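You operate a simulated robot arm through the tools that you are given. There is no shell and no other tool. Be economical: measure what you need, move in short steps, check, and stop when the job is done.

Carry out the task below with a simulated two-armed robot. There is one attempt and no reset: what you move stays moved.

TASK
Pick up the axle with a red head with one hand, pass it to the other hand and put it on the blue shelf.

It is judged by the outcome, as a careful person would: the job done as asked, and still so three seconds after it is handed in. It fails if anything else is knocked over, pushed out of place, dropped, spilled or broken.

THE ROBOT
Two 7-joint arms with two-finger parallel grippers on one trunk, on a base that drives. Base frame: it is fixed to the floor where the robot stands at the start and does not move with it; the origin is under the middle of the robot, x ahead of it, y to its left, z up. Units: mm, degrees, N and s.
The left shoulder is at the start at [60, 189, 1203], the right one opposite. With the tool pointing down near the work surface each hand reaches from about 100 to 660 mm from the robot's upright axis, wherever it stands, measured 20 degrees to its own side. Places, roughly: blue shelf [600, 1700, 1000]. Payload 3.43 kg a hand.
The tool frame of a hand sits at the grasp point between the pads (the TCP): z along the fingers, y along the line on which they close. The tips reach 30 mm beyond it. The gripper opens to 94 mm. The fingers are 28 mm wide and 10 mm thick; the gripper's body (50 by 96 mm) begins 55 mm behind the TCP.
Orientation is that of the tool frame in the base frame, as [roll, pitch, yaw] about the fixed x, y, z axes, in that order (R = Rz(yaw) Ry(pitch) Rx(roll)). With the fingers straight down and closing along the base's y, the tool's x points along the base's -x, its y along +y and its z along -z.

THE INTERFACE
- The arms move only by the tool send_rows. It takes "left_motion", "right_motion" or both (then of equal length, played together; a hand with none holds still); each is a list of rows, each an object of numbers (a shift or turn left out is 0, a gripper value left out holds the last): "hand": the opening, from 0 (shut) to 1 (fully open); "tx", "ty", "tz": the shift along the tool's x, y, z in mm; "wx", "wy", "wz": the turn, a rotation vector about the tool's x, y, z in degrees. In form: [{"hand": .., "tx": .., "ty": .., "tz": .., "wx": .., "wy": .., "wz": ..}, ...]. A call has 1 to 8 rows; each row shifts and turns the commanded pose from where the row before left it, along the tool's axes as they then stand. Each row takes 0.2 s and may step no farther than 50 mm and 8.6 degrees from the row before; otherwise, or with a gripper value out of range, the whole call is refused. Where a pose cannot be reached the arm comes as near as it can. A force on the tool above 40 N (or 10 N above the force at the start of the call, whichever is more), or a blocked arm, ends the call early, and 0.2 s more pass. The fingers move at their own pace (about 153 mm/s each) and stop on an object; they squeeze with about 33 N. The grip force told is the motor's: it shows also when the fingers shut on nothing. Time passes only in rows, and 0.2 s behind the last, so rows that do not move let the fingers close. The reply holds the time, the measured pose of the TCP, the force on the tool along the base axes, the opening and the grip force, in the units named above and with some noise, with the torque about the TCP (base axes, N m) and any sound that the robot's microphone picked up.
- Cameras (640 x 400 px; columns grow to the right, rows downward): "scene" is now at [9.9, -1.2, 1742]; the picture's right is [-0.03, -1.00, 0.00], its down [-0.84, 0.02, -0.54] and it looks along [0.54, -0.02, -0.84] (base axes); focal length 262 px, centre (320, 200). "left" rides on the left gripper at [76, -14, -102] in its tool frame; the picture's right is [0.18, 0.98, 0.00], its down [-0.75, 0.14, -0.64] and it looks along [-0.63, 0.12, 0.77] (tool axes); focal length 243 px, centre (320, 200). "right" rides on the right gripper at [76, 14, -103] in its tool frame; the picture's right is [-0.18, 0.98, 0.00], its down [-0.75, -0.14, -0.64] and it looks along [-0.63, -0.12, 0.77] (tool axes); focal length 243 px, centre (320, 200). There is no depth. A picture from a camera that has moved, and an enlarged one, comes with that camera's place and axes in the base frame and with its lens.
- get_image(camera): a new picture of that camera. It takes no simulated time.
- lift_body(by): slides the trunk up (or, below 0, down) by that many mm; the arms and the scene camera ride with it, the base frame stays. It gives what a move gives, with no picture.
- steer(legs): drives the robot by 1 to 6 legs, each [ahead, left, turn to the left] in mm, mm and degrees, along the robot's own axes; the way and the turn of a leg run together, so that a leg with both is an arc; at most 1500 mm and 180 degrees a leg. The arms and the cameras ride along, it lands a little off, and it stops where it bumps. It gives what a move gives.
- aim_head(pan, tilt): turns the head with the scene camera to pan (to the left, within 86 degrees either way) and tilt (down, from -29 to 69), counted from straight ahead of the robot. It gives what a move gives.
- inspect(camera, box): a new picture of the part [left, top, right, bottom] of that camera's present view, enlarged. It takes no simulated time.
- hand_in(): hands the job in; it is judged then, once.

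Go step by step. Nothing tells you exact positions but the pictures and the camera data: compare them with the known pose of the tool, close in by small moves and look again before you grip or let go. The budget is 120 turns and 100 pictures, counting those below and the enlarged ones. Unless the task says otherwise, let go and move clear before handing in, and close with one line.

The tools are called as name(argument=value, ...) on one line, values as JSON. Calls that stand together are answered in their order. send_rows: Moves the arms, as the interface text tells. Its arguments: {"type":"object","properties":{"left_motion":{"type":"array"},"right_motion":{"type":"array"}},"required":[]} The other tools are called the same way: lift_body (by) slides the trunk up or down; steer (legs) drives the base; aim_head (pan, tilt) turns the head that bears the scene camera; get_image (camera) takes a picture; inspect (camera, box) takes an enlarged picture of a part of a camera's view; hand_in () hands the job in.

At the start:

```text
t: 0.0
left_eef_pos: [471.2, 233.0, 1145.7]
left_tcp_rot: [-179.9, 0.0, -180.0]
left_wrist_force: [-0.1, 0.0, 0.6]
left_wrist_torque: [0.0, -0.02, 0.02]
left_gripper_width: 93.9
left_grasp_force: 0.0
right_eef_pos: [324.1, -132.7, 1107.0]
right_tcp_rot: [179.9, 0.0, 179.9]
right_wrist_force: [0.6, 0.3, -0.2]
right_wrist_torque: [-0.02, 0.0, 0.03]
right_gripper_width: 94.0
right_grasp_force: 0.1
trunk travel left (down, up): [-875.0, 115.0]
robot x, y, heading: [-0.1, -1.4, -0.2]
head pan, tilt: [-1.7, 57.3]
```

scene: 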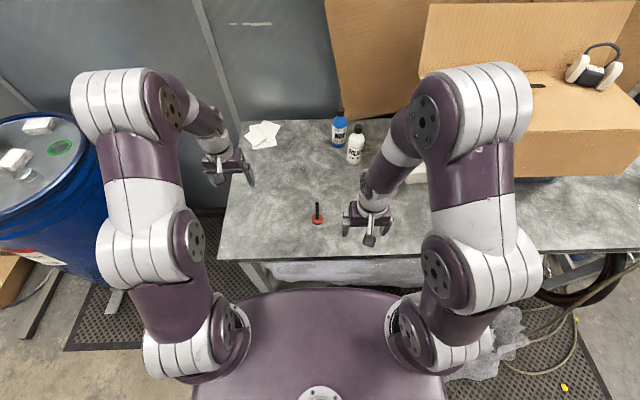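
right: 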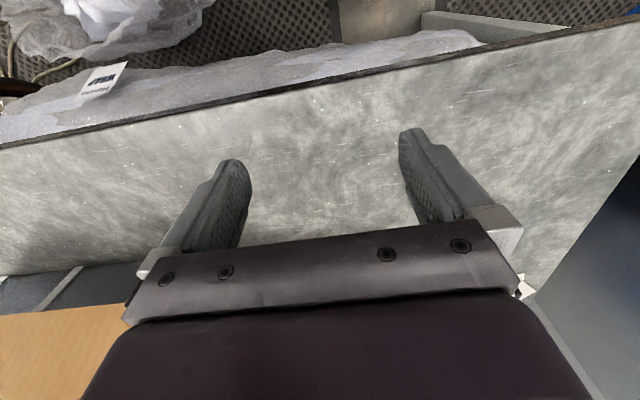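
left: 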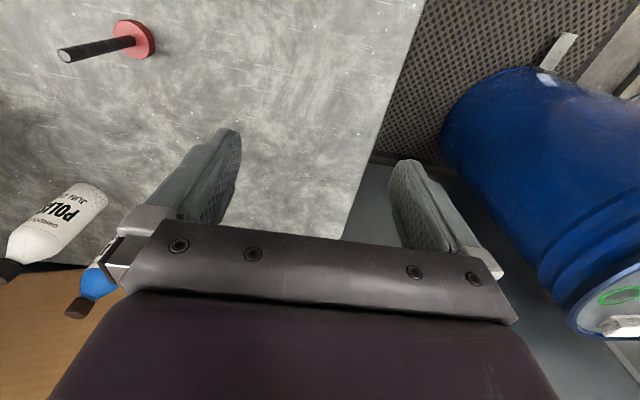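

I see the axle standing on its red head at about [478, -8, 870], with its shaft up. I'll take a closer look at it and then find the shelf on the left.

inspect(camera="scene", box=[270, 170, 390, 245])

aim_head(pan=70, tilt=25)

get_image(camera="scene")

```text
5.33 times, centred on (330, 208) of scene
camera zoom: at [9.9, -1.2, 1742.0], right [-0.03, -1.0, 0.0], down [-0.84, 0.02, -0.54], along [0.54, -0.02, -0.84], focal length 1398 px, centre (267, 160)
```

zoom: 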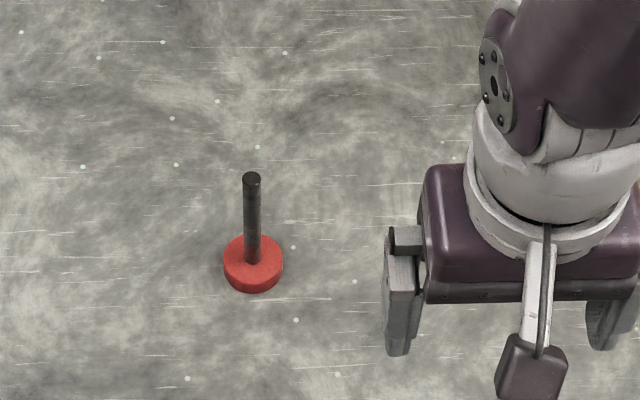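

```text
t: 1.4
left_eef_pos: [469.5, 234.0, 1145.5]
left_tcp_rot: [180.0, -0.1, -179.9]
left_wrist_force: [-0.1, -0.7, -0.2]
left_wrist_torque: [-0.02, 0.0, 0.0]
left_gripper_width: 94.1
left_grasp_force: 0.0
right_eef_pos: [324.1, -131.2, 1107.4]
right_tcp_rot: [180.0, 0.0, -180.0]
right_wrist_force: [0.2, 0.1, 0.6]
right_wrist_torque: [0.0, 0.04, -0.02]
right_gripper_width: 94.1
right_grasp_force: 0.1
trunk travel left (down, up): [-875.0, 115.0]
robot x, y, heading: [-1.5, -3.5, -0.0]
head pan, tilt: [70.0, 25.0]
```

```text
95 pictures are left
camera scene: at [-28.1, 87.4, 1788.8], right [0.94, -0.34, 0.0], down [-0.14, -0.4, -0.91], along [0.31, 0.85, -0.42], focal length 262 px, centre (320, 200)
```

scene: 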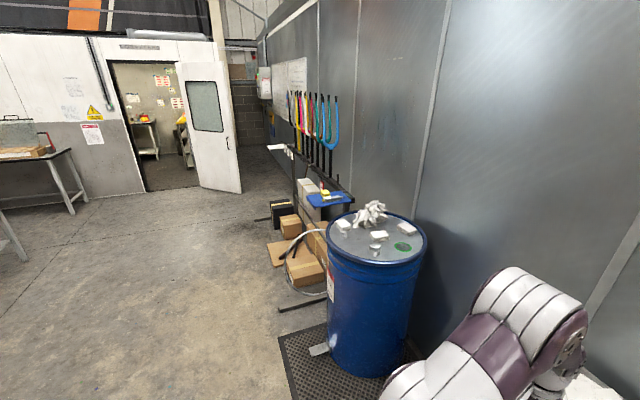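

inspect(camera="scene", box=[260, 150, 440, 262])

```text
3.56 times, centred on (350, 206) of scene
camera zoom: at [-28.1, 87.4, 1788.8], right [0.94, -0.34, 0.0], down [-0.14, -0.4, -0.91], along [0.31, 0.85, -0.42], focal length 932 px, centre (213, 179)
```

zoom: 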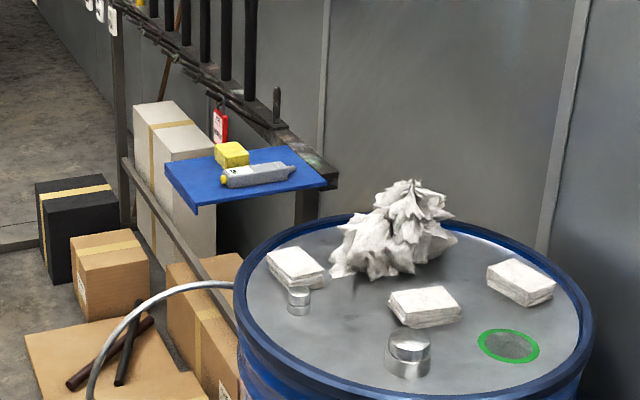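

The shelf spans about x 480-757, y 1565-1795, with a yellow block and a bottle lying on it. The axle is about 130 tall with a thin shaft, so I'll bring the right hand over it pointing down.

aim_head(pan=0, tilt=57)

send_rows(right_motion=[{"tx": -30, "ty": 24}, {"tx": -30, "ty": 25}, {"tx": -30, "ty": 25}, {"tx": -30, "ty": 24}, {"tx": -26, "ty": 22}, {}])

get_image(camera="scene")

get_image(camera="right")

```text
t: 2.8
left_eef_pos: [469.8, 233.8, 1146.0]
left_tcp_rot: [180.0, 0.1, -179.9]
left_wrist_force: [0.4, -0.2, -0.8]
left_wrist_torque: [0.01, 0.0, -0.01]
left_gripper_width: 94.0
left_grasp_force: 0.1
right_eef_pos: [324.2, -130.5, 1107.4]
right_tcp_rot: [180.0, 0.0, -180.0]
right_wrist_force: [0.0, -0.5, -0.2]
right_wrist_torque: [-0.03, -0.01, 0.02]
right_gripper_width: 94.1
right_grasp_force: 0.1
trunk travel left (down, up): [-875.0, 115.0]
robot x, y, heading: [1.0, -1.0, -0.2]
head pan, tilt: [0.0, 57.0]
```

```text
t: 4.2
left_eef_pos: [469.6, 233.3, 1146.2]
left_tcp_rot: [179.9, 0.1, 180.0]
left_wrist_force: [-0.2, 0.7, 1.0]
left_wrist_torque: [0.02, -0.01, 0.01]
left_gripper_width: 94.0
left_grasp_force: 0.0
right_eef_pos: [468.9, -10.7, 1106.7]
right_tcp_rot: [-180.0, -0.1, 180.0]
right_wrist_force: [-0.3, -0.2, 0.8]
right_wrist_torque: [-0.01, 0.03, 0.01]
right_gripper_width: 93.8
right_grasp_force: 0.0
trunk travel left (down, up): [-875.0, 115.0]
robot x, y, heading: [1.3, -1.3, -0.3]
head pan, tilt: [0.0, 57.0]
```

```text
93 pictures are left
camera scene: at [9.5, 0.3, 1742.4], right [0.0, -1.0, 0.0], down [-0.84, 0.0, -0.55], along [0.55, 0.0, -0.84], focal length 262 px, centre (320, 200)
```

scene: 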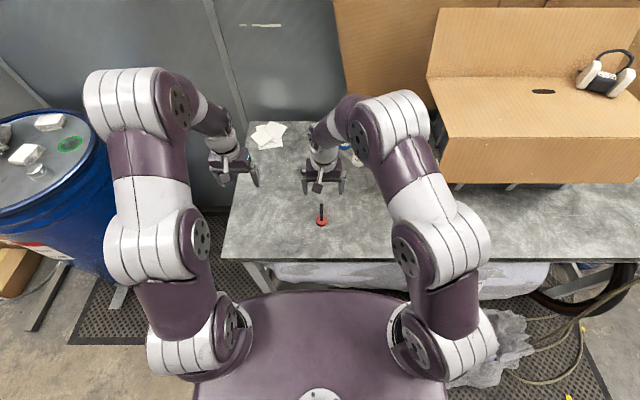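

```text
92 pictures are left
camera right: at [393.5, 3.5, 1209.1], right [0.18, 0.98, 0.0], down [0.75, -0.14, 0.64], along [0.63, -0.12, -0.77], focal length 243 px, centre (320, 200)
```

right: 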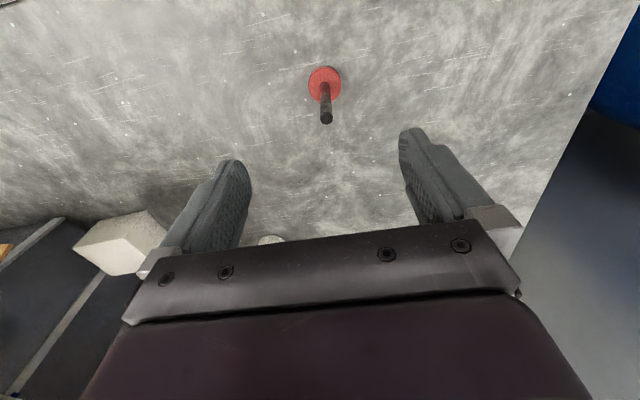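

From the right camera the axle is at about [480, -8], top at z≈988. I'll centre above it and go down partway, then look again.

send_rows(right_motion=[{"tx": -11, "ty": 3}, {"tz": 35}, {"tz": 35}, {}])

get_image(camera="right")

inspect(camera="scene", box=[270, 150, 390, 235])

```text
t: 5.2
left_eef_pos: [470.3, 234.4, 1146.3]
left_tcp_rot: [-180.0, 0.0, 180.0]
left_wrist_force: [-0.3, 1.2, -0.2]
left_wrist_torque: [0.01, 0.02, 0.02]
left_gripper_width: 94.2
left_grasp_force: 0.0
right_eef_pos: [480.6, -7.9, 1035.8]
right_tcp_rot: [-180.0, 0.0, 179.9]
right_wrist_force: [-0.7, -0.5, 0.8]
right_wrist_torque: [0.0, 0.03, 0.03]
right_gripper_width: 93.7
right_grasp_force: 0.0
trunk travel left (down, up): [-875.0, 115.0]
robot x, y, heading: [0.3, -0.1, -0.1]
head pan, tilt: [0.0, 57.0]
```

```text
91 pictures are left
camera right: at [406.3, 6.4, 1138.0], right [0.18, 0.98, 0.0], down [0.75, -0.14, 0.64], along [0.63, -0.12, -0.77], focal length 243 px, centre (320, 200)
```

right: 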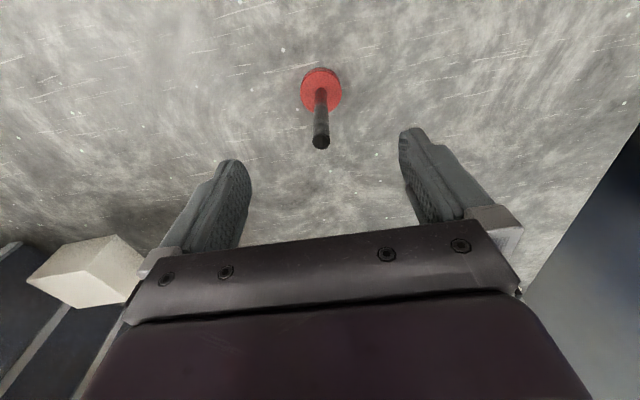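

```text
4.71 times, centred on (330, 192) of scene
camera zoom: at [9.9, 0.9, 1742.4], right [0.0, -1.0, 0.0], down [-0.84, 0.0, -0.54], along [0.54, 0.0, -0.84], focal length 1234 px, centre (273, 235)
```

zoom: 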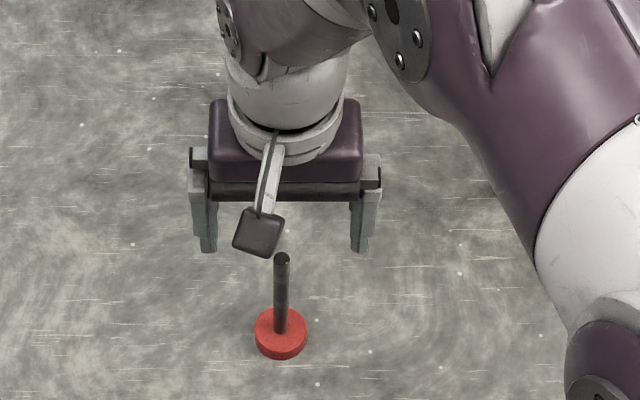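

The estimate agrees: axle at [480, -7.5], top at about 986. I'll lower to z≈972 and close on the upper shaft.

send_rows(right_motion=[{"tz": 32}, {"tz": 31}, {}, {"hand": 0}, {"hand": 0}, {"hand": 0}])

get_image(camera="right")

```text
t: 6.6
left_eef_pos: [470.2, 233.7, 1145.0]
left_tcp_rot: [-179.9, -0.1, 179.9]
left_wrist_force: [-0.7, 0.1, 0.9]
left_wrist_torque: [-0.02, 0.05, 0.0]
left_gripper_width: 94.1
left_grasp_force: 0.0
right_eef_pos: [482.4, -9.1, 975.9]
right_tcp_rot: [180.0, 0.0, -180.0]
right_wrist_force: [1.1, 0.9, -0.8]
right_wrist_torque: [0.0, 0.0, 0.0]
right_gripper_width: 11.4
right_grasp_force: 32.9
trunk travel left (down, up): [-875.0, 115.0]
robot x, y, heading: [-2.2, -2.1, 0.1]
head pan, tilt: [0.0, 57.0]
```

```text
89 pictures are left
camera right: at [406.3, 5.5, 1077.6], right [0.18, 0.98, 0.0], down [0.75, -0.14, 0.64], along [0.63, -0.12, -0.77], focal length 243 px, centre (320, 200)
```

right: 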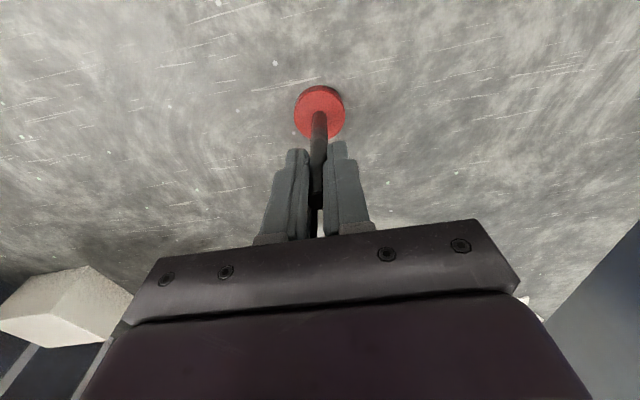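

The axle is held in the right hand at the top of its shaft (width 11, 33 N). I'll lift it and turn the left hand about its axis towards a sideways grasp with its camera on top, checking that the wrist can get there.

send_rows(right_motion=[{"tz": -20}, {"tz": -20}, {"tz": -30}, {"tz": -30}, {"tz": -30}, {"tz": -20}, {"tx": 20}, {"tx": 20}], left_motion=[{"wz": -8.5, "ty": 10}, {"wz": -8.5, "ty": 10}, {"wz": -8.5, "ty": 10}, {"wz": -8.5}, {"wz": -8.5}, {"wz": -8.5}, {"wz": -8.5}, {"wz": -8.5}])

send_rows(left_motion=[{"wz": -8}, {"wz": -8}, {"wz": -6}, {"wy": 8.5}, {"wy": 8.5}, {"wy": 8.5}, {"wy": 8.5}, {"wy": 8.5}])

get_image(camera="scene")

```text
t: 8.4
left_eef_pos: [465.6, 263.2, 1146.0]
left_tcp_rot: [-179.8, -0.1, -111.8]
left_wrist_force: [-0.1, -1.1, -0.3]
left_wrist_torque: [0.02, 0.0, 0.0]
left_gripper_width: 94.0
left_grasp_force: 0.0
right_eef_pos: [438.6, -6.8, 1124.3]
right_tcp_rot: [-179.9, 0.0, -179.9]
right_wrist_force: [0.8, -0.3, -0.8]
right_wrist_torque: [-0.02, 0.03, -0.03]
right_gripper_width: 11.5
right_grasp_force: 33.2
trunk travel left (down, up): [-875.0, 115.0]
robot x, y, heading: [-0.7, 1.3, 0.1]
head pan, tilt: [0.0, 57.0]
```

```text
t: 10.2
left_eef_pos: [429.4, 227.3, 1106.7]
left_tcp_rot: [-179.5, -40.7, -90.0]
left_wrist_force: [0.3, -0.2, 0.2]
left_wrist_torque: [-0.02, 0.0, 0.0]
left_gripper_width: 94.1
left_grasp_force: 0.1
left hand out of reach, approached as far as the arm can: row 7, 8
right_eef_pos: [440.8, -8.1, 1123.8]
right_tcp_rot: [-180.0, 0.0, -179.9]
right_wrist_force: [0.0, -0.1, -0.9]
right_wrist_torque: [-0.01, 0.0, 0.0]
right_gripper_width: 11.3
right_grasp_force: 33.2
trunk travel left (down, up): [-875.0, 115.0]
robot x, y, heading: [-1.7, 1.6, 0.0]
head pan, tilt: [0.0, 57.0]
```

```text
88 pictures are left
camera scene: at [9.8, 0.8, 1742.4], right [0.0, -1.0, 0.0], down [-0.84, 0.0, -0.54], along [0.54, 0.0, -0.84], focal length 262 px, centre (320, 200)
```

scene: 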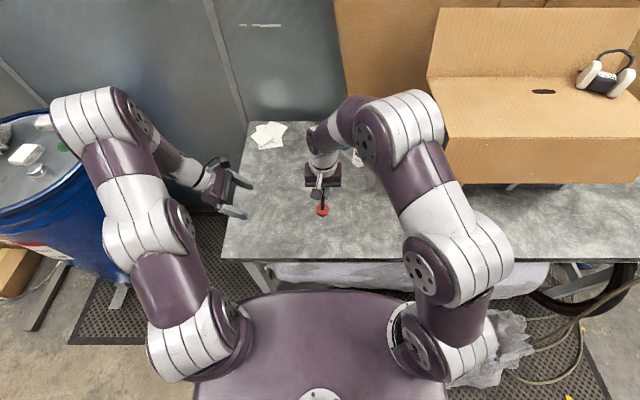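

The left hand reaches only about 42° of tilt that way, so I'll use the natural side instead: camera below, fingers pointing forward-right and about 35° below level. Meanwhile I'll set the axle back on the bare table and regrip it higher to leave room for the left fingers.

send_rows(right_motion=[{"tz": 30}, {"tz": 30}, {"tz": 30}, {"tz": 25}, {"tz": 15}, {"tz": 10}, {"tz": 6}, {}], left_motion=[{"wy": -8.5}, {"wy": -8.5}, {"wy": -8.5}, {"wy": -8.5}, {"wy": -8.5}, {"wz": 8.5}, {"wz": 8.5}, {"wz": 8.5}])

get_image(camera="right")

inspect(camera="scene", box=[270, 150, 390, 235])

```text
t: 12.0
left_eef_pos: [428.9, 226.8, 1107.4]
left_tcp_rot: [179.9, 0.0, -115.5]
left_wrist_force: [-0.8, 0.4, 0.6]
left_wrist_torque: [0.03, 0.0, 0.02]
left_gripper_width: 94.0
left_grasp_force: 0.0
right_eef_pos: [440.3, -10.4, 978.7]
right_tcp_rot: [179.9, 0.0, 180.0]
right_wrist_force: [-1.1, -0.2, -1.0]
right_wrist_torque: [-0.01, -0.02, -0.04]
right_gripper_width: 11.3
right_grasp_force: 33.0
trunk travel left (down, up): [-875.0, 115.0]
robot x, y, heading: [2.0, 0.2, 0.0]
head pan, tilt: [0.0, 57.0]
```

```text
87 pictures are left
camera right: at [364.1, 3.8, 1080.5], right [0.18, 0.98, 0.0], down [0.75, -0.14, 0.64], along [0.63, -0.12, -0.77], focal length 243 px, centre (320, 200)
```

right: 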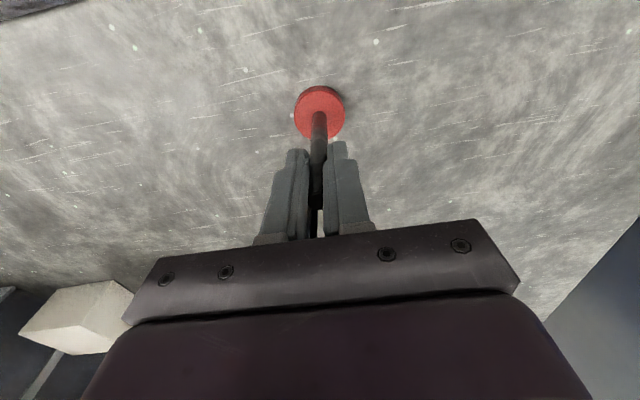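

```text
4.71 times, centred on (330, 192) of scene
camera zoom: at [10.2, 0.4, 1742.3], right [0.0, -1.0, 0.0], down [-0.84, 0.0, -0.54], along [0.54, 0.0, -0.84], focal length 1234 px, centre (273, 235)
```

zoom: 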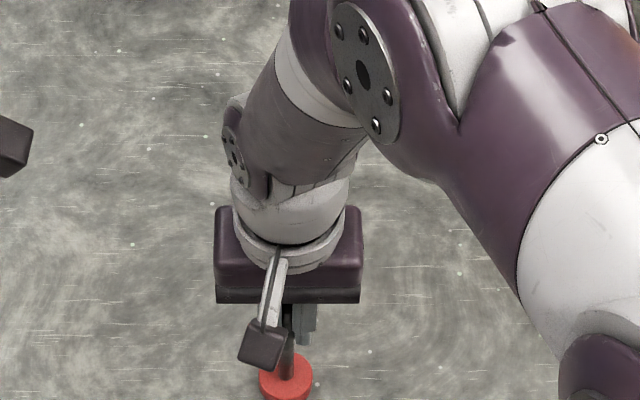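

The axle is about 2 mm above the table. I'll touch it down, open slightly, rise 16 mm and close again while the left hand keeps turning.

send_rows(right_motion=[{"tz": 2.5}, {}, {"hand": 0.25}, {"hand": 0.25}, {"tz": -8}, {"tz": -8}, {"hand": 0}, {"hand": 0}], left_motion=[{"wz": 8.5, "tz": -10}, {"wz": 8.5, "tz": -10}, {"wz": 8.5, "tz": -10}, {"wz": 8.5, "tz": -10}, {"wz": 8.5}, {"wz": 8.5}, {"wz": 8.5}, {"wz": 8.5}])

send_rows(right_motion=[{"tz": -20}, {"tz": -30}, {"tz": -30}, {"tz": -30}, {"tz": -30}, {"tz": -20}, {"tz": -20}, {}], left_motion=[{"wz": 8.5}, {"wz": 8.5}, {"wz": 8.5}, {"wz": 8.5}, {"wz": 7.5}, {"wy": -8.5}, {"wy": -8.5}, {"wy": -8.5}])

get_image(camera="scene")

get_image(camera="right")

```text
t: 13.8
left_eef_pos: [428.0, 226.8, 1145.3]
left_tcp_rot: [-179.9, -0.2, 176.3]
left_wrist_force: [-0.3, -0.7, -0.3]
left_wrist_torque: [0.03, 0.0, 0.0]
left_gripper_width: 93.9
left_grasp_force: 0.1
right_eef_pos: [439.6, -9.6, 991.9]
right_tcp_rot: [-179.9, 0.0, -180.0]
right_wrist_force: [-0.2, 0.5, -0.5]
right_wrist_torque: [-0.01, 0.01, -0.02]
right_gripper_width: 11.5
right_grasp_force: 32.9
trunk travel left (down, up): [-875.0, 115.0]
robot x, y, heading: [-0.1, 4.5, -0.0]
head pan, tilt: [0.0, 57.0]
```

```text
t: 15.6
left_eef_pos: [428.7, 226.8, 1146.2]
left_tcp_rot: [179.9, 25.5, 134.9]
left_wrist_force: [0.3, 0.7, -0.1]
left_wrist_torque: [-0.01, -0.02, 0.0]
left_gripper_width: 94.2
left_grasp_force: 0.1
right_eef_pos: [440.4, -10.4, 1172.4]
right_tcp_rot: [180.0, 0.0, -180.0]
right_wrist_force: [1.3, 0.3, 0.2]
right_wrist_torque: [-0.01, 0.0, 0.01]
right_gripper_width: 11.3
right_grasp_force: 32.7
trunk travel left (down, up): [-875.0, 115.0]
robot x, y, heading: [-2.6, 0.7, 0.1]
head pan, tilt: [0.0, 57.0]
```

```text
85 pictures are left
camera scene: at [9.7, 1.1, 1742.4], right [0.0, -1.0, 0.0], down [-0.84, 0.0, -0.54], along [0.54, 0.0, -0.84], focal length 262 px, centre (320, 200)
```

scene: 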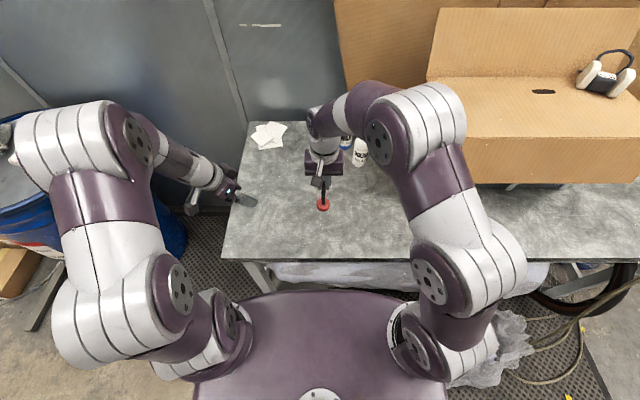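

```text
84 pictures are left
camera right: at [364.8, 4.2, 1273.8], right [0.18, 0.98, 0.0], down [0.75, -0.14, 0.64], along [0.63, -0.12, -0.77], focal length 243 px, centre (320, 200)
```

right: 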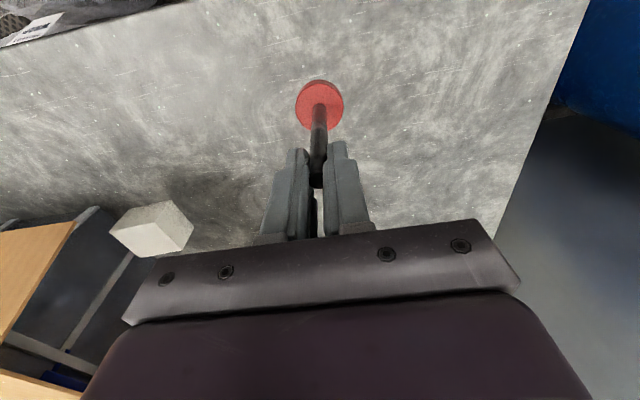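

The higher grip holds. I'll finish the left tilt to about 35° below level.

send_rows(left_motion=[{"wy": -8.5}, {"wy": -8.5}, {"wy": -8.5}, {"wy": -4}, {}])

get_image(camera="left")

get_image(camera="scene")

```text
t: 16.8
left_eef_pos: [429.5, 226.3, 1145.7]
left_tcp_rot: [179.8, 55.1, 135.0]
left_wrist_force: [0.5, -0.4, -1.1]
left_wrist_torque: [0.02, 0.01, 0.0]
left_gripper_width: 93.8
left_grasp_force: 0.0
right_eef_pos: [441.3, -10.7, 1171.1]
right_tcp_rot: [179.9, 0.1, 180.0]
right_wrist_force: [0.1, 0.3, -0.5]
right_wrist_torque: [0.01, 0.02, 0.01]
right_gripper_width: 11.2
right_grasp_force: 33.1
trunk travel left (down, up): [-875.0, 115.0]
robot x, y, heading: [-2.9, -2.5, -0.1]
head pan, tilt: [0.0, 57.0]
```

```text
83 pictures are left
camera left: at [328.0, 307.2, 1142.8], right [0.62, 0.77, -0.15], down [0.03, 0.17, 0.99], along [0.78, -0.62, 0.08], focal length 243 px, centre (320, 200)
```

left: 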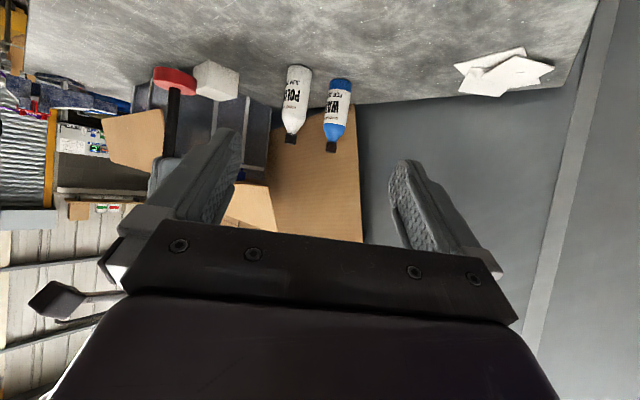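

```text
82 pictures are left
camera scene: at [10.2, 0.7, 1742.3], right [0.0, -1.0, 0.0], down [-0.84, 0.0, -0.54], along [0.54, 0.0, -0.84], focal length 262 px, centre (320, 200)
```

scene: 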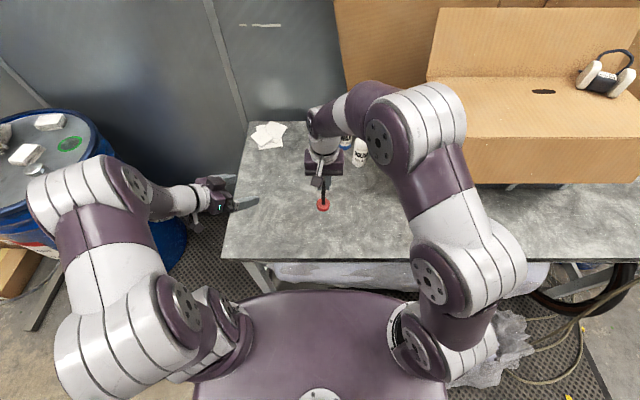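

The left pose is good, and the left view shows the axle hanging free. The exposed shaft runs from z≈1065 to 1141 at [441, -10]. I'll move the left hand to a standoff 110 mm back along its approach line.

send_rows(left_motion=[{"tx": -12.1, "ty": -31.9, "tz": 9.9}, {"tx": -12.1, "ty": -31.9, "tz": 9.9}, {"tx": -12.1, "ty": -31.9, "tz": 9.9}, {"tx": -12.1, "ty": -31.9, "tz": 9.9}, {"tx": -12.1, "ty": -31.9, "tz": 9.9}, {}])

get_image(camera="left")

get_image(camera="scene")

```text
t: 18.2
left_eef_pos: [368.4, 62.0, 1167.2]
left_tcp_rot: [180.0, 55.0, 135.0]
left_wrist_force: [0.4, -0.7, 0.0]
left_wrist_torque: [0.02, -0.01, -0.03]
left_gripper_width: 94.0
left_grasp_force: 0.1
right_eef_pos: [441.6, -10.2, 1171.5]
right_tcp_rot: [180.0, -0.1, -180.0]
right_wrist_force: [0.8, 0.3, -1.5]
right_wrist_torque: [0.0, -0.01, -0.02]
right_gripper_width: 11.3
right_grasp_force: 33.1
trunk travel left (down, up): [-875.0, 115.0]
robot x, y, heading: [-0.5, 1.7, 0.2]
head pan, tilt: [0.0, 57.0]
```

```text
81 pictures are left
camera left: at [268.3, 141.9, 1163.1], right [0.62, 0.77, -0.15], down [0.03, 0.17, 0.99], along [0.78, -0.62, 0.08], focal length 243 px, centre (320, 200)
```

left: 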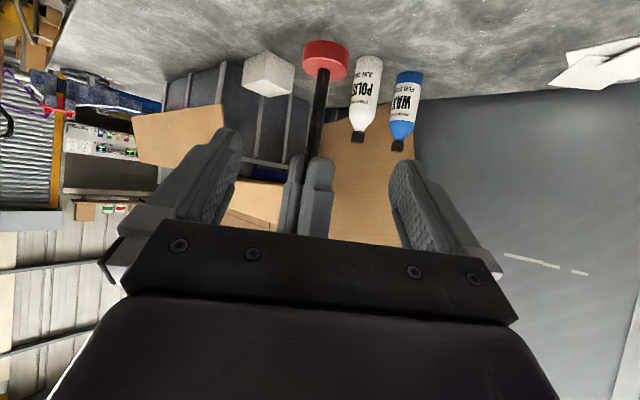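

```text
80 pictures are left
camera scene: at [10.8, 1.6, 1742.3], right [0.0, -1.0, 0.0], down [-0.84, 0.0, -0.54], along [0.54, 0.0, -0.84], focal length 262 px, centre (320, 200)
```

scene: 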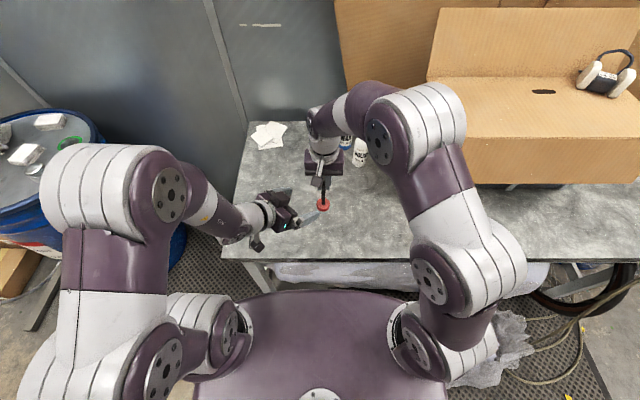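

The estimates agree: head top at z≈1068 and right fingertips at ≈1142. I'll advance most of the way along the approach line and check.

send_rows(left_motion=[{"tx": -3, "tz": 25}, {"tz": 25}, {"tz": 25}, {}])

get_image(camera="left")

get_image(camera="right")

inspect(camera="scene", box=[240, 130, 400, 260])

```text
t: 19.2
left_eef_pos: [415.3, 15.7, 1126.3]
left_tcp_rot: [179.9, 55.0, 135.1]
left_wrist_force: [-0.2, 0.4, 0.7]
left_wrist_torque: [0.02, -0.02, 0.01]
left_gripper_width: 93.7
left_grasp_force: 0.0
right_eef_pos: [442.1, -9.6, 1172.2]
right_tcp_rot: [180.0, 0.0, 179.9]
right_wrist_force: [-0.4, -0.2, -0.4]
right_wrist_torque: [-0.01, 0.0, -0.01]
right_gripper_width: 11.0
right_grasp_force: 33.2
trunk travel left (down, up): [-875.0, 115.0]
robot x, y, heading: [-1.9, -1.6, -0.1]
head pan, tilt: [0.0, 57.0]
```

```text
79 pictures are left
camera left: at [313.8, 97.0, 1122.7], right [0.62, 0.77, -0.15], down [0.03, 0.17, 0.99], along [0.78, -0.62, 0.08], focal length 243 px, centre (320, 200)
```

left: 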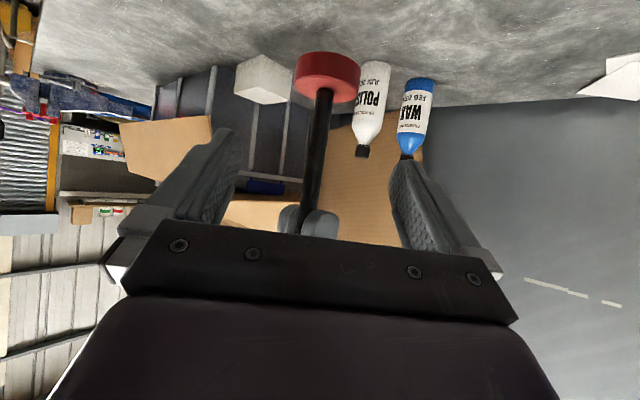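

```text
78 pictures are left
camera right: at [365.1, 4.1, 1273.5], right [0.18, 0.98, 0.0], down [0.75, -0.14, 0.64], along [0.63, -0.12, -0.77], focal length 243 px, centre (320, 200)
```

right: 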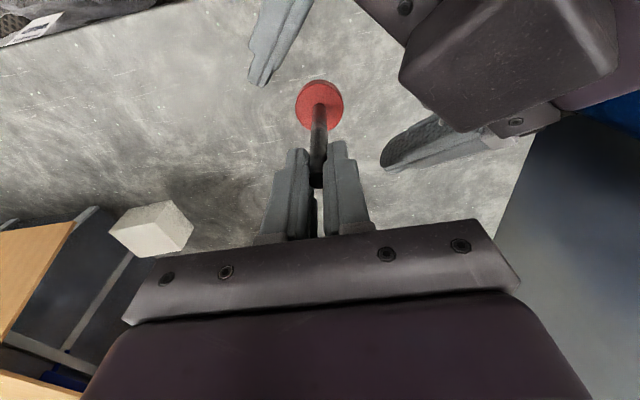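

```text
3.08 times, centred on (320, 195) of scene
camera zoom: at [10.1, 0.8, 1742.3], right [0.0, -1.0, 0.0], down [-0.84, 0.0, -0.54], along [0.54, 0.0, -0.84], focal length 807 px, centre (320, 215)
```

zoom: 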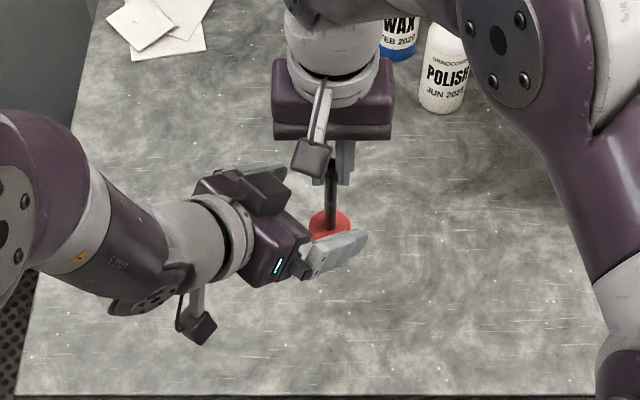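

All clear around the shaft. I'll advance the last 34 mm and close the left hand.

send_rows(left_motion=[{"tz": 17, "ty": 0.8, "tx": 1}, {"tz": 17}, {}, {"hand": 0.3}, {"hand": 0.3}, {"hand": 0}, {"hand": 0}, {"hand": 0}])

get_image(camera="left")

get_image(camera="right")

inspect(camera="scene", box=[240, 130, 400, 260])

```text
t: 21.0
left_eef_pos: [434.8, -2.2, 1105.5]
left_tcp_rot: [180.0, 54.9, 134.9]
left_wrist_force: [-15.7, -16.3, 8.2]
left_wrist_torque: [0.29, -0.09, -0.1]
left_gripper_width: 15.5
left_grasp_force: 33.2
right_eef_pos: [442.4, -9.2, 1171.7]
right_tcp_rot: [180.0, 0.2, 179.9]
right_wrist_force: [15.3, 15.1, -10.1]
right_wrist_torque: [0.73, -1.0, -0.04]
right_gripper_width: 11.4
right_grasp_force: 32.8
trunk travel left (down, up): [-875.0, 115.0]
robot x, y, heading: [2.7, -0.4, -0.2]
head pan, tilt: [0.0, 57.0]
```

```text
76 pictures are left
camera left: at [334.0, 77.3, 1102.1], right [0.62, 0.77, -0.15], down [0.03, 0.17, 0.99], along [0.78, -0.62, 0.08], focal length 243 px, centre (320, 200)
```

left: 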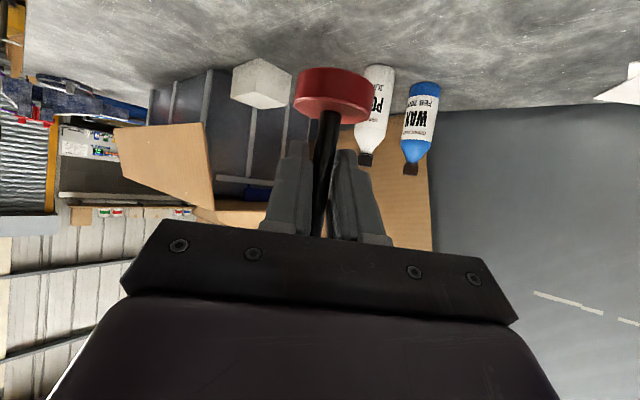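

```text
75 pictures are left
camera right: at [365.7, 4.5, 1273.7], right [0.18, 0.98, 0.0], down [0.75, -0.14, 0.64], along [0.63, -0.12, -0.77], focal length 243 px, centre (320, 200)
```

right: 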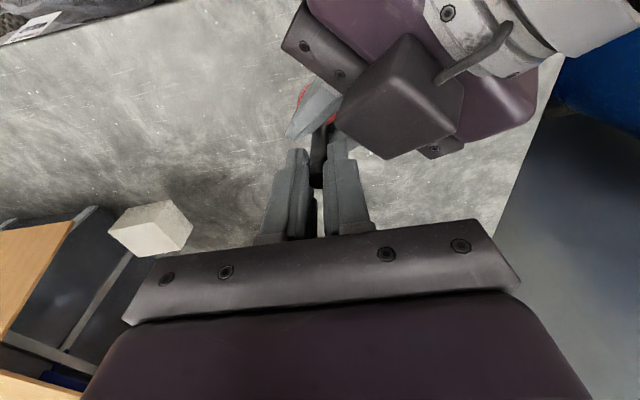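

```text
3.08 times, centred on (320, 195) of scene
camera zoom: at [10.4, 0.8, 1742.3], right [0.0, -1.0, 0.0], down [-0.84, 0.0, -0.54], along [0.54, 0.0, -0.84], focal length 807 px, centre (320, 215)
```

zoom: 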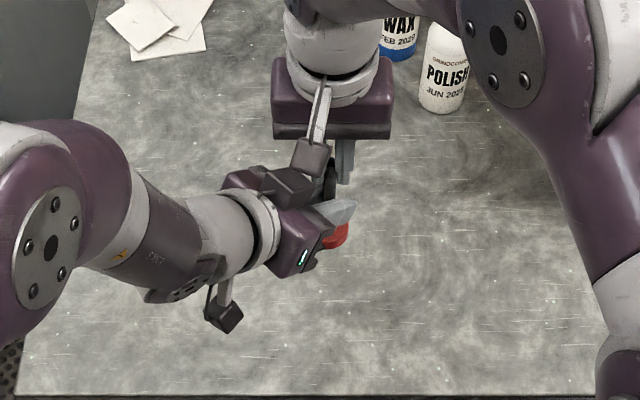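

The left fingers closed unevenly: width 15.5 against 11.4, with about 22 N along the closing axis. I'll ease the left hand 2 mm along -ty to centre it.

send_rows(left_motion=[{"ty": -1, "hand": 0}, {"ty": -1}, {}, {}])

```text
t: 22.0
left_eef_pos: [432.6, -3.3, 1106.7]
left_tcp_rot: [-179.9, 54.9, 135.0]
left_wrist_force: [13.9, -17.7, -19.1]
left_wrist_torque: [0.29, 0.23, 0.02]
left_gripper_width: 15.4
left_grasp_force: 33.4
right_eef_pos: [440.9, -10.3, 1171.1]
right_tcp_rot: [180.0, 0.0, 180.0]
right_wrist_force: [-14.5, 17.2, 18.4]
right_wrist_torque: [0.95, 0.82, -0.05]
right_gripper_width: 11.2
right_grasp_force: 32.9
trunk travel left (down, up): [-875.0, 115.0]
robot x, y, heading: [-2.1, -0.6, 0.0]
head pan, tilt: [0.0, 57.0]
```

The side force is gone and what remains is a pull along the left tool's z. I'll ease it forward by 1.5 mm and look at the grip.

send_rows(left_motion=[{"tz": 1.5, "hand": 0}, {}, {}])

inspect(camera="left", box=[230, 50, 420, 250])

inspect(camera="right", box=[240, 60, 400, 250])

```text
t: 22.8
left_eef_pos: [433.3, -5.9, 1105.5]
left_tcp_rot: [180.0, 55.0, 135.0]
left_wrist_force: [-4.9, 3.4, -4.7]
left_wrist_torque: [-0.62, -0.66, -0.01]
left_gripper_width: 15.3
left_grasp_force: 33.3
right_eef_pos: [441.3, -10.9, 1170.3]
right_tcp_rot: [-179.8, 0.0, 179.9]
right_wrist_force: [6.2, -2.9, 4.6]
right_wrist_torque: [0.48, 0.32, 0.03]
right_gripper_width: 11.6
right_grasp_force: 33.8
trunk travel left (down, up): [-875.0, 115.0]
robot x, y, heading: [1.3, -0.9, -0.1]
head pan, tilt: [0.0, 57.0]
```

```text
2.00 times, centred on (325, 150) of left
camera zoom: at [332.7, 76.1, 1102.2], right [0.62, 0.77, -0.15], down [0.03, 0.17, 0.99], along [0.78, -0.62, 0.08], focal length 485 px, centre (310, 300)
```

zoom: 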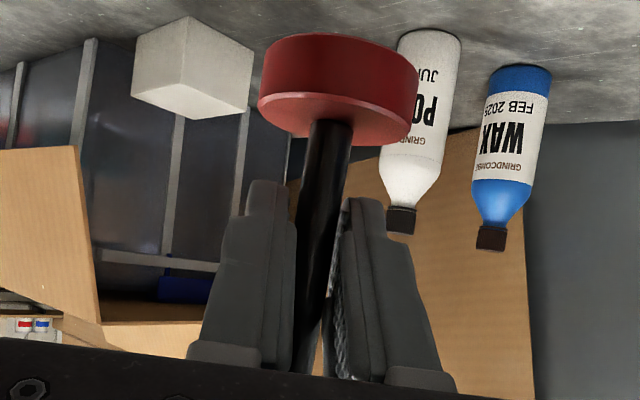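

```text
2.11 times, centred on (320, 155) of right
camera zoom: at [365.6, 3.5, 1273.1], right [0.18, 0.98, 0.0], down [0.75, -0.14, 0.64], along [0.63, -0.12, -0.77], focal length 511 px, centre (320, 295)
```

zoom: 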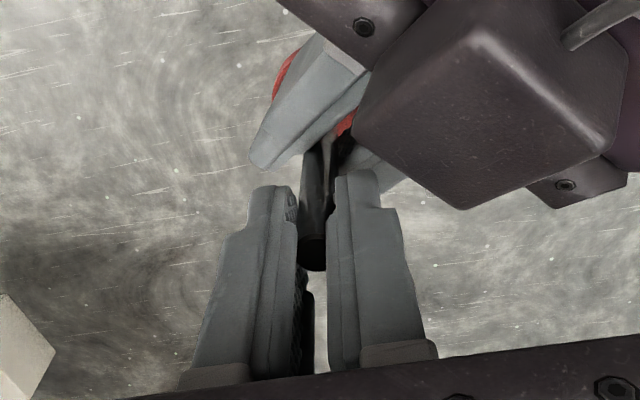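

The shaft stands straight between the left pads and the forces are low, so both hands hold it. I'll open the right hand a little to release and check that the left holds.

send_rows(right_motion=[{"hand": 0.17}, {"hand": 0.2}, {"hand": 0.2}, {}])

get_image(camera="left")

inspect(camera="right", box=[240, 60, 400, 250])

```text
t: 23.8
left_eef_pos: [432.7, -4.8, 1105.8]
left_tcp_rot: [180.0, 54.9, 135.0]
left_wrist_force: [-0.3, 0.8, 0.4]
left_wrist_torque: [0.0, 0.02, -0.01]
left_gripper_width: 15.3
left_grasp_force: 32.8
right_eef_pos: [440.5, -10.0, 1170.9]
right_tcp_rot: [-180.0, 0.0, 180.0]
right_wrist_force: [-0.7, -0.8, -0.7]
right_wrist_torque: [0.03, 0.0, 0.0]
right_gripper_width: 18.8
right_grasp_force: 0.0
trunk travel left (down, up): [-875.0, 115.0]
robot x, y, heading: [-2.1, 0.5, 0.1]
head pan, tilt: [0.0, 57.0]
```

```text
71 pictures are left
camera left: at [332.8, 75.9, 1102.3], right [0.62, 0.77, -0.15], down [0.03, 0.17, 0.99], along [0.78, -0.62, 0.08], focal length 243 px, centre (320, 200)
```

left: 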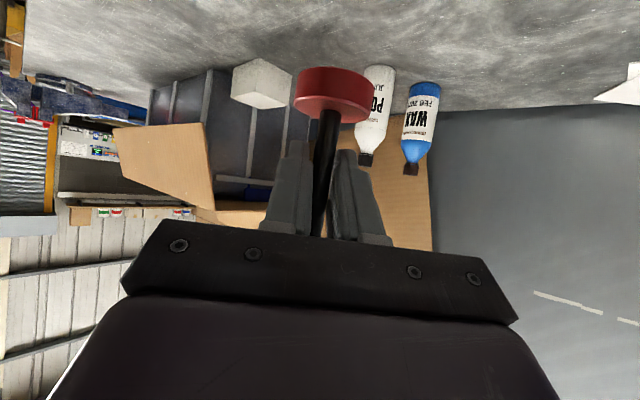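

```text
2.11 times, centred on (320, 155) of right
camera zoom: at [365.3, 4.1, 1273.4], right [0.18, 0.98, 0.0], down [0.75, -0.14, 0.64], along [0.63, -0.12, -0.77], focal length 511 px, centre (320, 295)
```

zoom: 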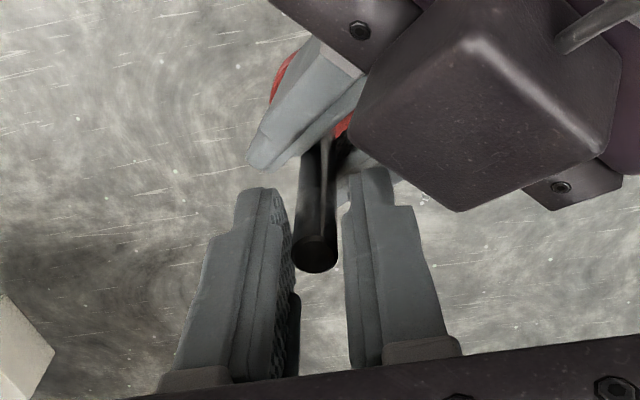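

The left hand holds the axle and the right is free of it. I'll raise the right hand straight up, then bring it back to its own side and draw the left hand in for driving.

send_rows(right_motion=[{"tz": -20}, {"tz": -30}, {"tz": -30}, {"ty": -40, "tx": 20}, {"ty": -40, "tx": 20}, {"ty": -40, "tx": 20}, {"ty": -30, "tx": 30}, {}])

send_rows(left_motion=[{"ty": 20, "tx": -15}, {"ty": 20, "tx": -15}, {"ty": 20, "tz": -20}, {"ty": 20, "tz": -20}, {"ty": 20, "tz": -20}, {}])

get_image(camera="scene")

```text
t: 25.6
left_eef_pos: [434.0, -4.8, 1107.2]
left_tcp_rot: [180.0, 55.0, 135.1]
left_wrist_force: [0.7, 0.0, -0.1]
left_wrist_torque: [-0.03, 0.01, -0.01]
left_gripper_width: 15.3
left_grasp_force: 33.0
right_eef_pos: [343.3, -161.4, 1239.5]
right_tcp_rot: [180.0, -0.1, -180.0]
right_wrist_force: [-0.3, 0.4, -0.2]
right_wrist_torque: [0.03, 0.01, 0.0]
right_gripper_width: 18.9
right_grasp_force: 0.1
right hand out of reach, approached as far as the arm can: row 3
trunk travel left (down, up): [-875.0, 115.0]
robot x, y, heading: [-0.4, -1.3, 0.2]
head pan, tilt: [0.0, 57.0]
```

```text
t: 27.0
left_eef_pos: [483.0, 88.2, 1165.3]
left_tcp_rot: [180.0, 54.9, 135.0]
left_wrist_force: [-0.2, 1.3, -0.5]
left_wrist_torque: [-0.03, 0.01, 0.0]
left_gripper_width: 15.5
left_grasp_force: 33.1
right_eef_pos: [343.4, -161.7, 1239.9]
right_tcp_rot: [-179.9, 0.0, 180.0]
right_wrist_force: [-0.6, -0.6, -0.7]
right_wrist_torque: [-0.01, 0.02, -0.04]
right_gripper_width: 19.1
right_grasp_force: 0.0
trunk travel left (down, up): [-875.0, 115.0]
robot x, y, heading: [-2.2, -0.3, -0.0]
head pan, tilt: [0.0, 57.0]
```

```text
69 pictures are left
camera scene: at [10.1, 0.5, 1742.3], right [0.0, -1.0, 0.0], down [-0.84, 0.0, -0.54], along [0.54, 0.0, -0.84], focal length 262 px, centre (320, 200)
```

scene: 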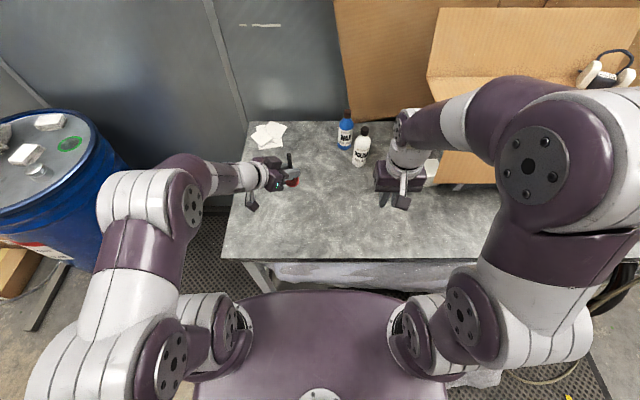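

Both hands are apart. I'll draw the left hand back and yaw it to point forward while keeping the shaft vertical.

send_rows(left_motion=[{"tx": 20.3, "ty": -7, "tz": -29}, {"tx": 20.3, "ty": -7, "tz": -29}, {"tx": 20.3, "ty": -7, "tz": -29}, {"wx": -6.14, "wz": -4.3}, {"wx": -6.14, "wz": -4.3}, {"wx": -6.14, "wz": -4.3}, {"wx": -6.14, "wz": -4.3}, {}])

steer(legs=[[-300, 0, 0]])

aim_head(pan=80, tilt=40)

get_image(camera="scene")

```text
t: 28.8
left_eef_pos: [401.1, 158.3, 1171.3]
left_tcp_rot: [-178.6, 54.7, 165.8]
left_wrist_force: [0.7, 0.3, -0.8]
left_wrist_torque: [-0.02, -0.02, -0.01]
left_gripper_width: 15.4
left_grasp_force: 32.7
left hand out of reach, approached as far as the arm can: row 7
right_eef_pos: [343.4, -161.1, 1239.3]
right_tcp_rot: [180.0, 0.0, 180.0]
right_wrist_force: [-0.2, 0.7, 0.2]
right_wrist_torque: [-0.01, -0.01, 0.01]
right_gripper_width: 18.8
right_grasp_force: 0.1
trunk travel left (down, up): [-875.0, 115.0]
robot x, y, heading: [-3.6, 1.8, 0.0]
head pan, tilt: [0.0, 57.0]
```

```text
t: 30.9
left_eef_pos: [105.9, 157.7, 1171.4]
left_tcp_rot: [-178.8, 54.7, 165.8]
left_wrist_force: [0.8, -0.2, -0.8]
left_wrist_torque: [0.01, -0.02, 0.03]
left_gripper_width: 15.2
left_grasp_force: 32.4
right_eef_pos: [49.7, -161.9, 1239.2]
right_tcp_rot: [180.0, -0.2, 179.9]
right_wrist_force: [0.2, 0.4, 0.9]
right_wrist_torque: [0.03, 0.03, -0.02]
right_gripper_width: 18.9
right_grasp_force: 0.0
trunk travel left (down, up): [-875.0, 115.0]
robot x, y, heading: [-298.3, 0.4, 0.1]
head pan, tilt: [0.0, 57.0]
```

```text
t: 32.4
left_eef_pos: [105.5, 157.5, 1172.3]
left_tcp_rot: [-178.8, 54.7, 165.5]
left_wrist_force: [0.1, -0.7, -1.3]
left_wrist_torque: [0.01, 0.05, 0.02]
left_gripper_width: 15.3
left_grasp_force: 33.2
right_eef_pos: [46.6, -162.4, 1240.1]
right_tcp_rot: [-179.9, 0.1, 179.9]
right_wrist_force: [-0.2, -0.3, -0.6]
right_wrist_torque: [0.04, -0.01, -0.02]
right_gripper_width: 18.9
right_grasp_force: 0.1
trunk travel left (down, up): [-875.0, 115.0]
robot x, y, heading: [-295.7, 0.6, -0.0]
head pan, tilt: [80.0, 40.0]
```

```text
68 pictures are left
camera scene: at [-340.8, 84.9, 1765.5], right [0.98, -0.18, 0.0], down [-0.11, -0.63, -0.77], along [0.13, 0.75, -0.64], focal length 262 px, centre (320, 200)
```

scene: 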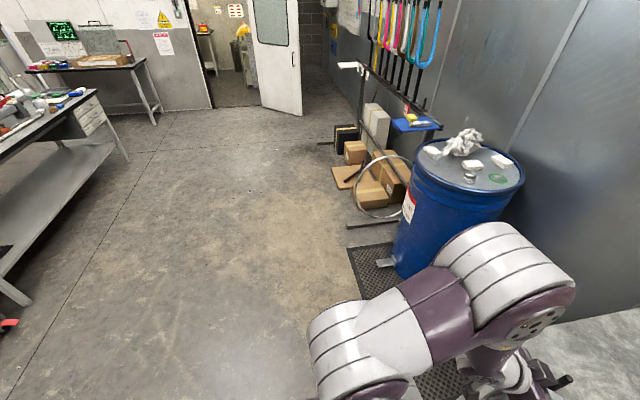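

The way to the left is clear; the nearest obstacle is the rack foot at x≈216, y≈1744. I'll drive sideways to y≈1430 while staying at x≈-300.

steer(legs=[[0, 1430, 0]])

aim_head(pan=20, tilt=42)

get_image(camera="scene")

get_image(camera="left")

```text
t: 39.6
left_eef_pos: [104.8, 1615.1, 1171.2]
left_tcp_rot: [-178.7, 54.7, 165.7]
left_wrist_force: [-1.1, -0.2, -0.8]
left_wrist_torque: [0.02, -0.01, 0.0]
left_gripper_width: 15.3
left_grasp_force: 32.6
right_eef_pos: [48.2, 1296.2, 1239.0]
right_tcp_rot: [-180.0, 0.0, 180.0]
right_wrist_force: [-0.3, -0.1, -0.8]
right_wrist_torque: [0.03, -0.02, -0.01]
right_gripper_width: 18.7
right_grasp_force: 0.0
trunk travel left (down, up): [-875.0, 115.0]
robot x, y, heading: [-292.3, 1455.4, -0.2]
head pan, tilt: [80.0, 40.0]
```

```text
t: 40.9
left_eef_pos: [104.9, 1615.4, 1170.5]
left_tcp_rot: [-178.7, 54.7, 165.8]
left_wrist_force: [0.2, -0.7, -0.4]
left_wrist_torque: [-0.02, 0.02, 0.0]
left_gripper_width: 15.3
left_grasp_force: 33.0
right_eef_pos: [48.3, 1296.8, 1239.4]
right_tcp_rot: [179.9, 0.0, -180.0]
right_wrist_force: [-0.2, -0.6, -0.3]
right_wrist_torque: [0.02, 0.02, -0.01]
right_gripper_width: 18.8
right_grasp_force: 0.0
trunk travel left (down, up): [-875.0, 115.0]
robot x, y, heading: [-298.1, 1456.1, -0.0]
head pan, tilt: [20.0, 42.0]
```

```text
67 pictures are left
camera scene: at [-276.1, 1487.3, 1762.6], right [0.34, -0.94, 0.0], down [-0.63, -0.23, -0.74], along [0.7, 0.25, -0.67], focal length 262 px, centre (320, 200)
```

scene: 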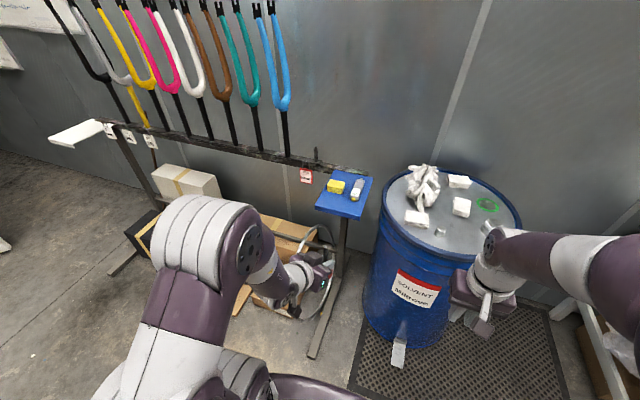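

```text
66 pictures are left
camera left: at [-21.7, 1635.9, 1168.6], right [0.16, 0.97, -0.16], down [-0.05, 0.17, 0.98], along [0.99, -0.15, 0.07], focal length 243 px, centre (320, 200)
```

left: 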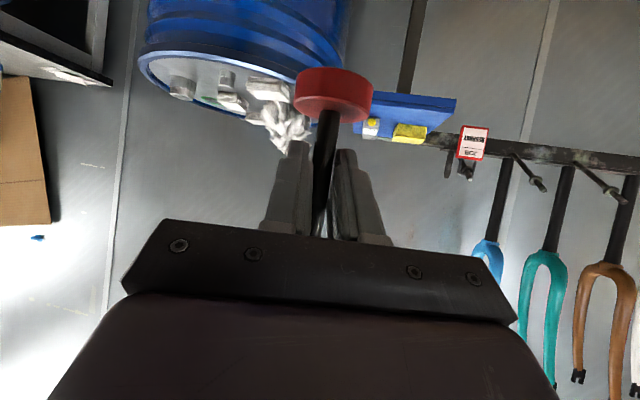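

inspect(camera="scene", box=[300, 160, 390, 230])

```text
5.71 times, centred on (345, 195) of scene
camera zoom: at [-276.1, 1487.3, 1762.6], right [0.34, -0.94, 0.0], down [-0.63, -0.23, -0.74], along [0.7, 0.25, -0.67], focal length 1498 px, centre (177, 229)
```

zoom: 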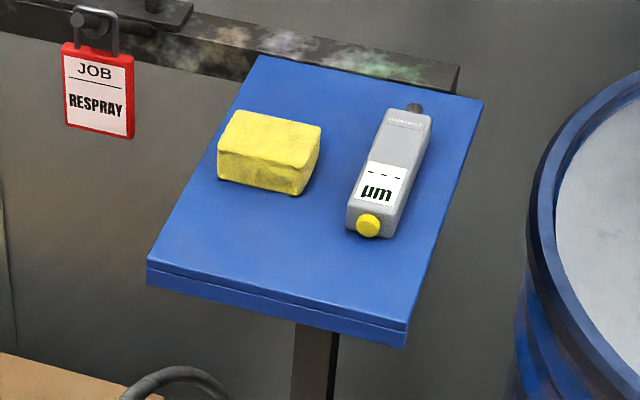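

The shelf top spans x 475-759, y 1582-1780 at z≈1000. Its front strip at x 475-555 is free, so I'll stand the axle at about [525, 1690]. First I'll drive 190 mm ahead.

steer(legs=[[190, 40, 0]])

get_image(camera="scene")

```text
t: 42.5
left_eef_pos: [292.4, 1656.5, 1172.5]
left_tcp_rot: [-178.8, 54.8, 165.7]
left_wrist_force: [-0.9, 0.1, -0.2]
left_wrist_torque: [0.0, 0.02, 0.01]
left_gripper_width: 15.4
left_grasp_force: 32.8
right_eef_pos: [235.2, 1337.3, 1240.3]
right_tcp_rot: [179.9, 0.1, -179.8]
right_wrist_force: [-1.1, 0.6, 0.2]
right_wrist_torque: [-0.02, 0.0, 0.0]
right_gripper_width: 18.8
right_grasp_force: 0.0
trunk travel left (down, up): [-875.0, 115.0]
robot x, y, heading: [-104.4, 1500.5, -0.1]
head pan, tilt: [20.0, 42.0]
```

```text
64 pictures are left
camera scene: at [-90.3, 1527.1, 1762.6], right [0.34, -0.94, 0.0], down [-0.63, -0.23, -0.74], along [0.7, 0.26, -0.67], focal length 262 px, centre (320, 200)
```

scene: 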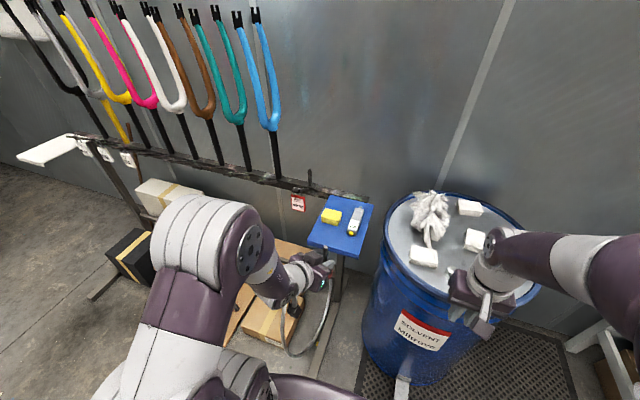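

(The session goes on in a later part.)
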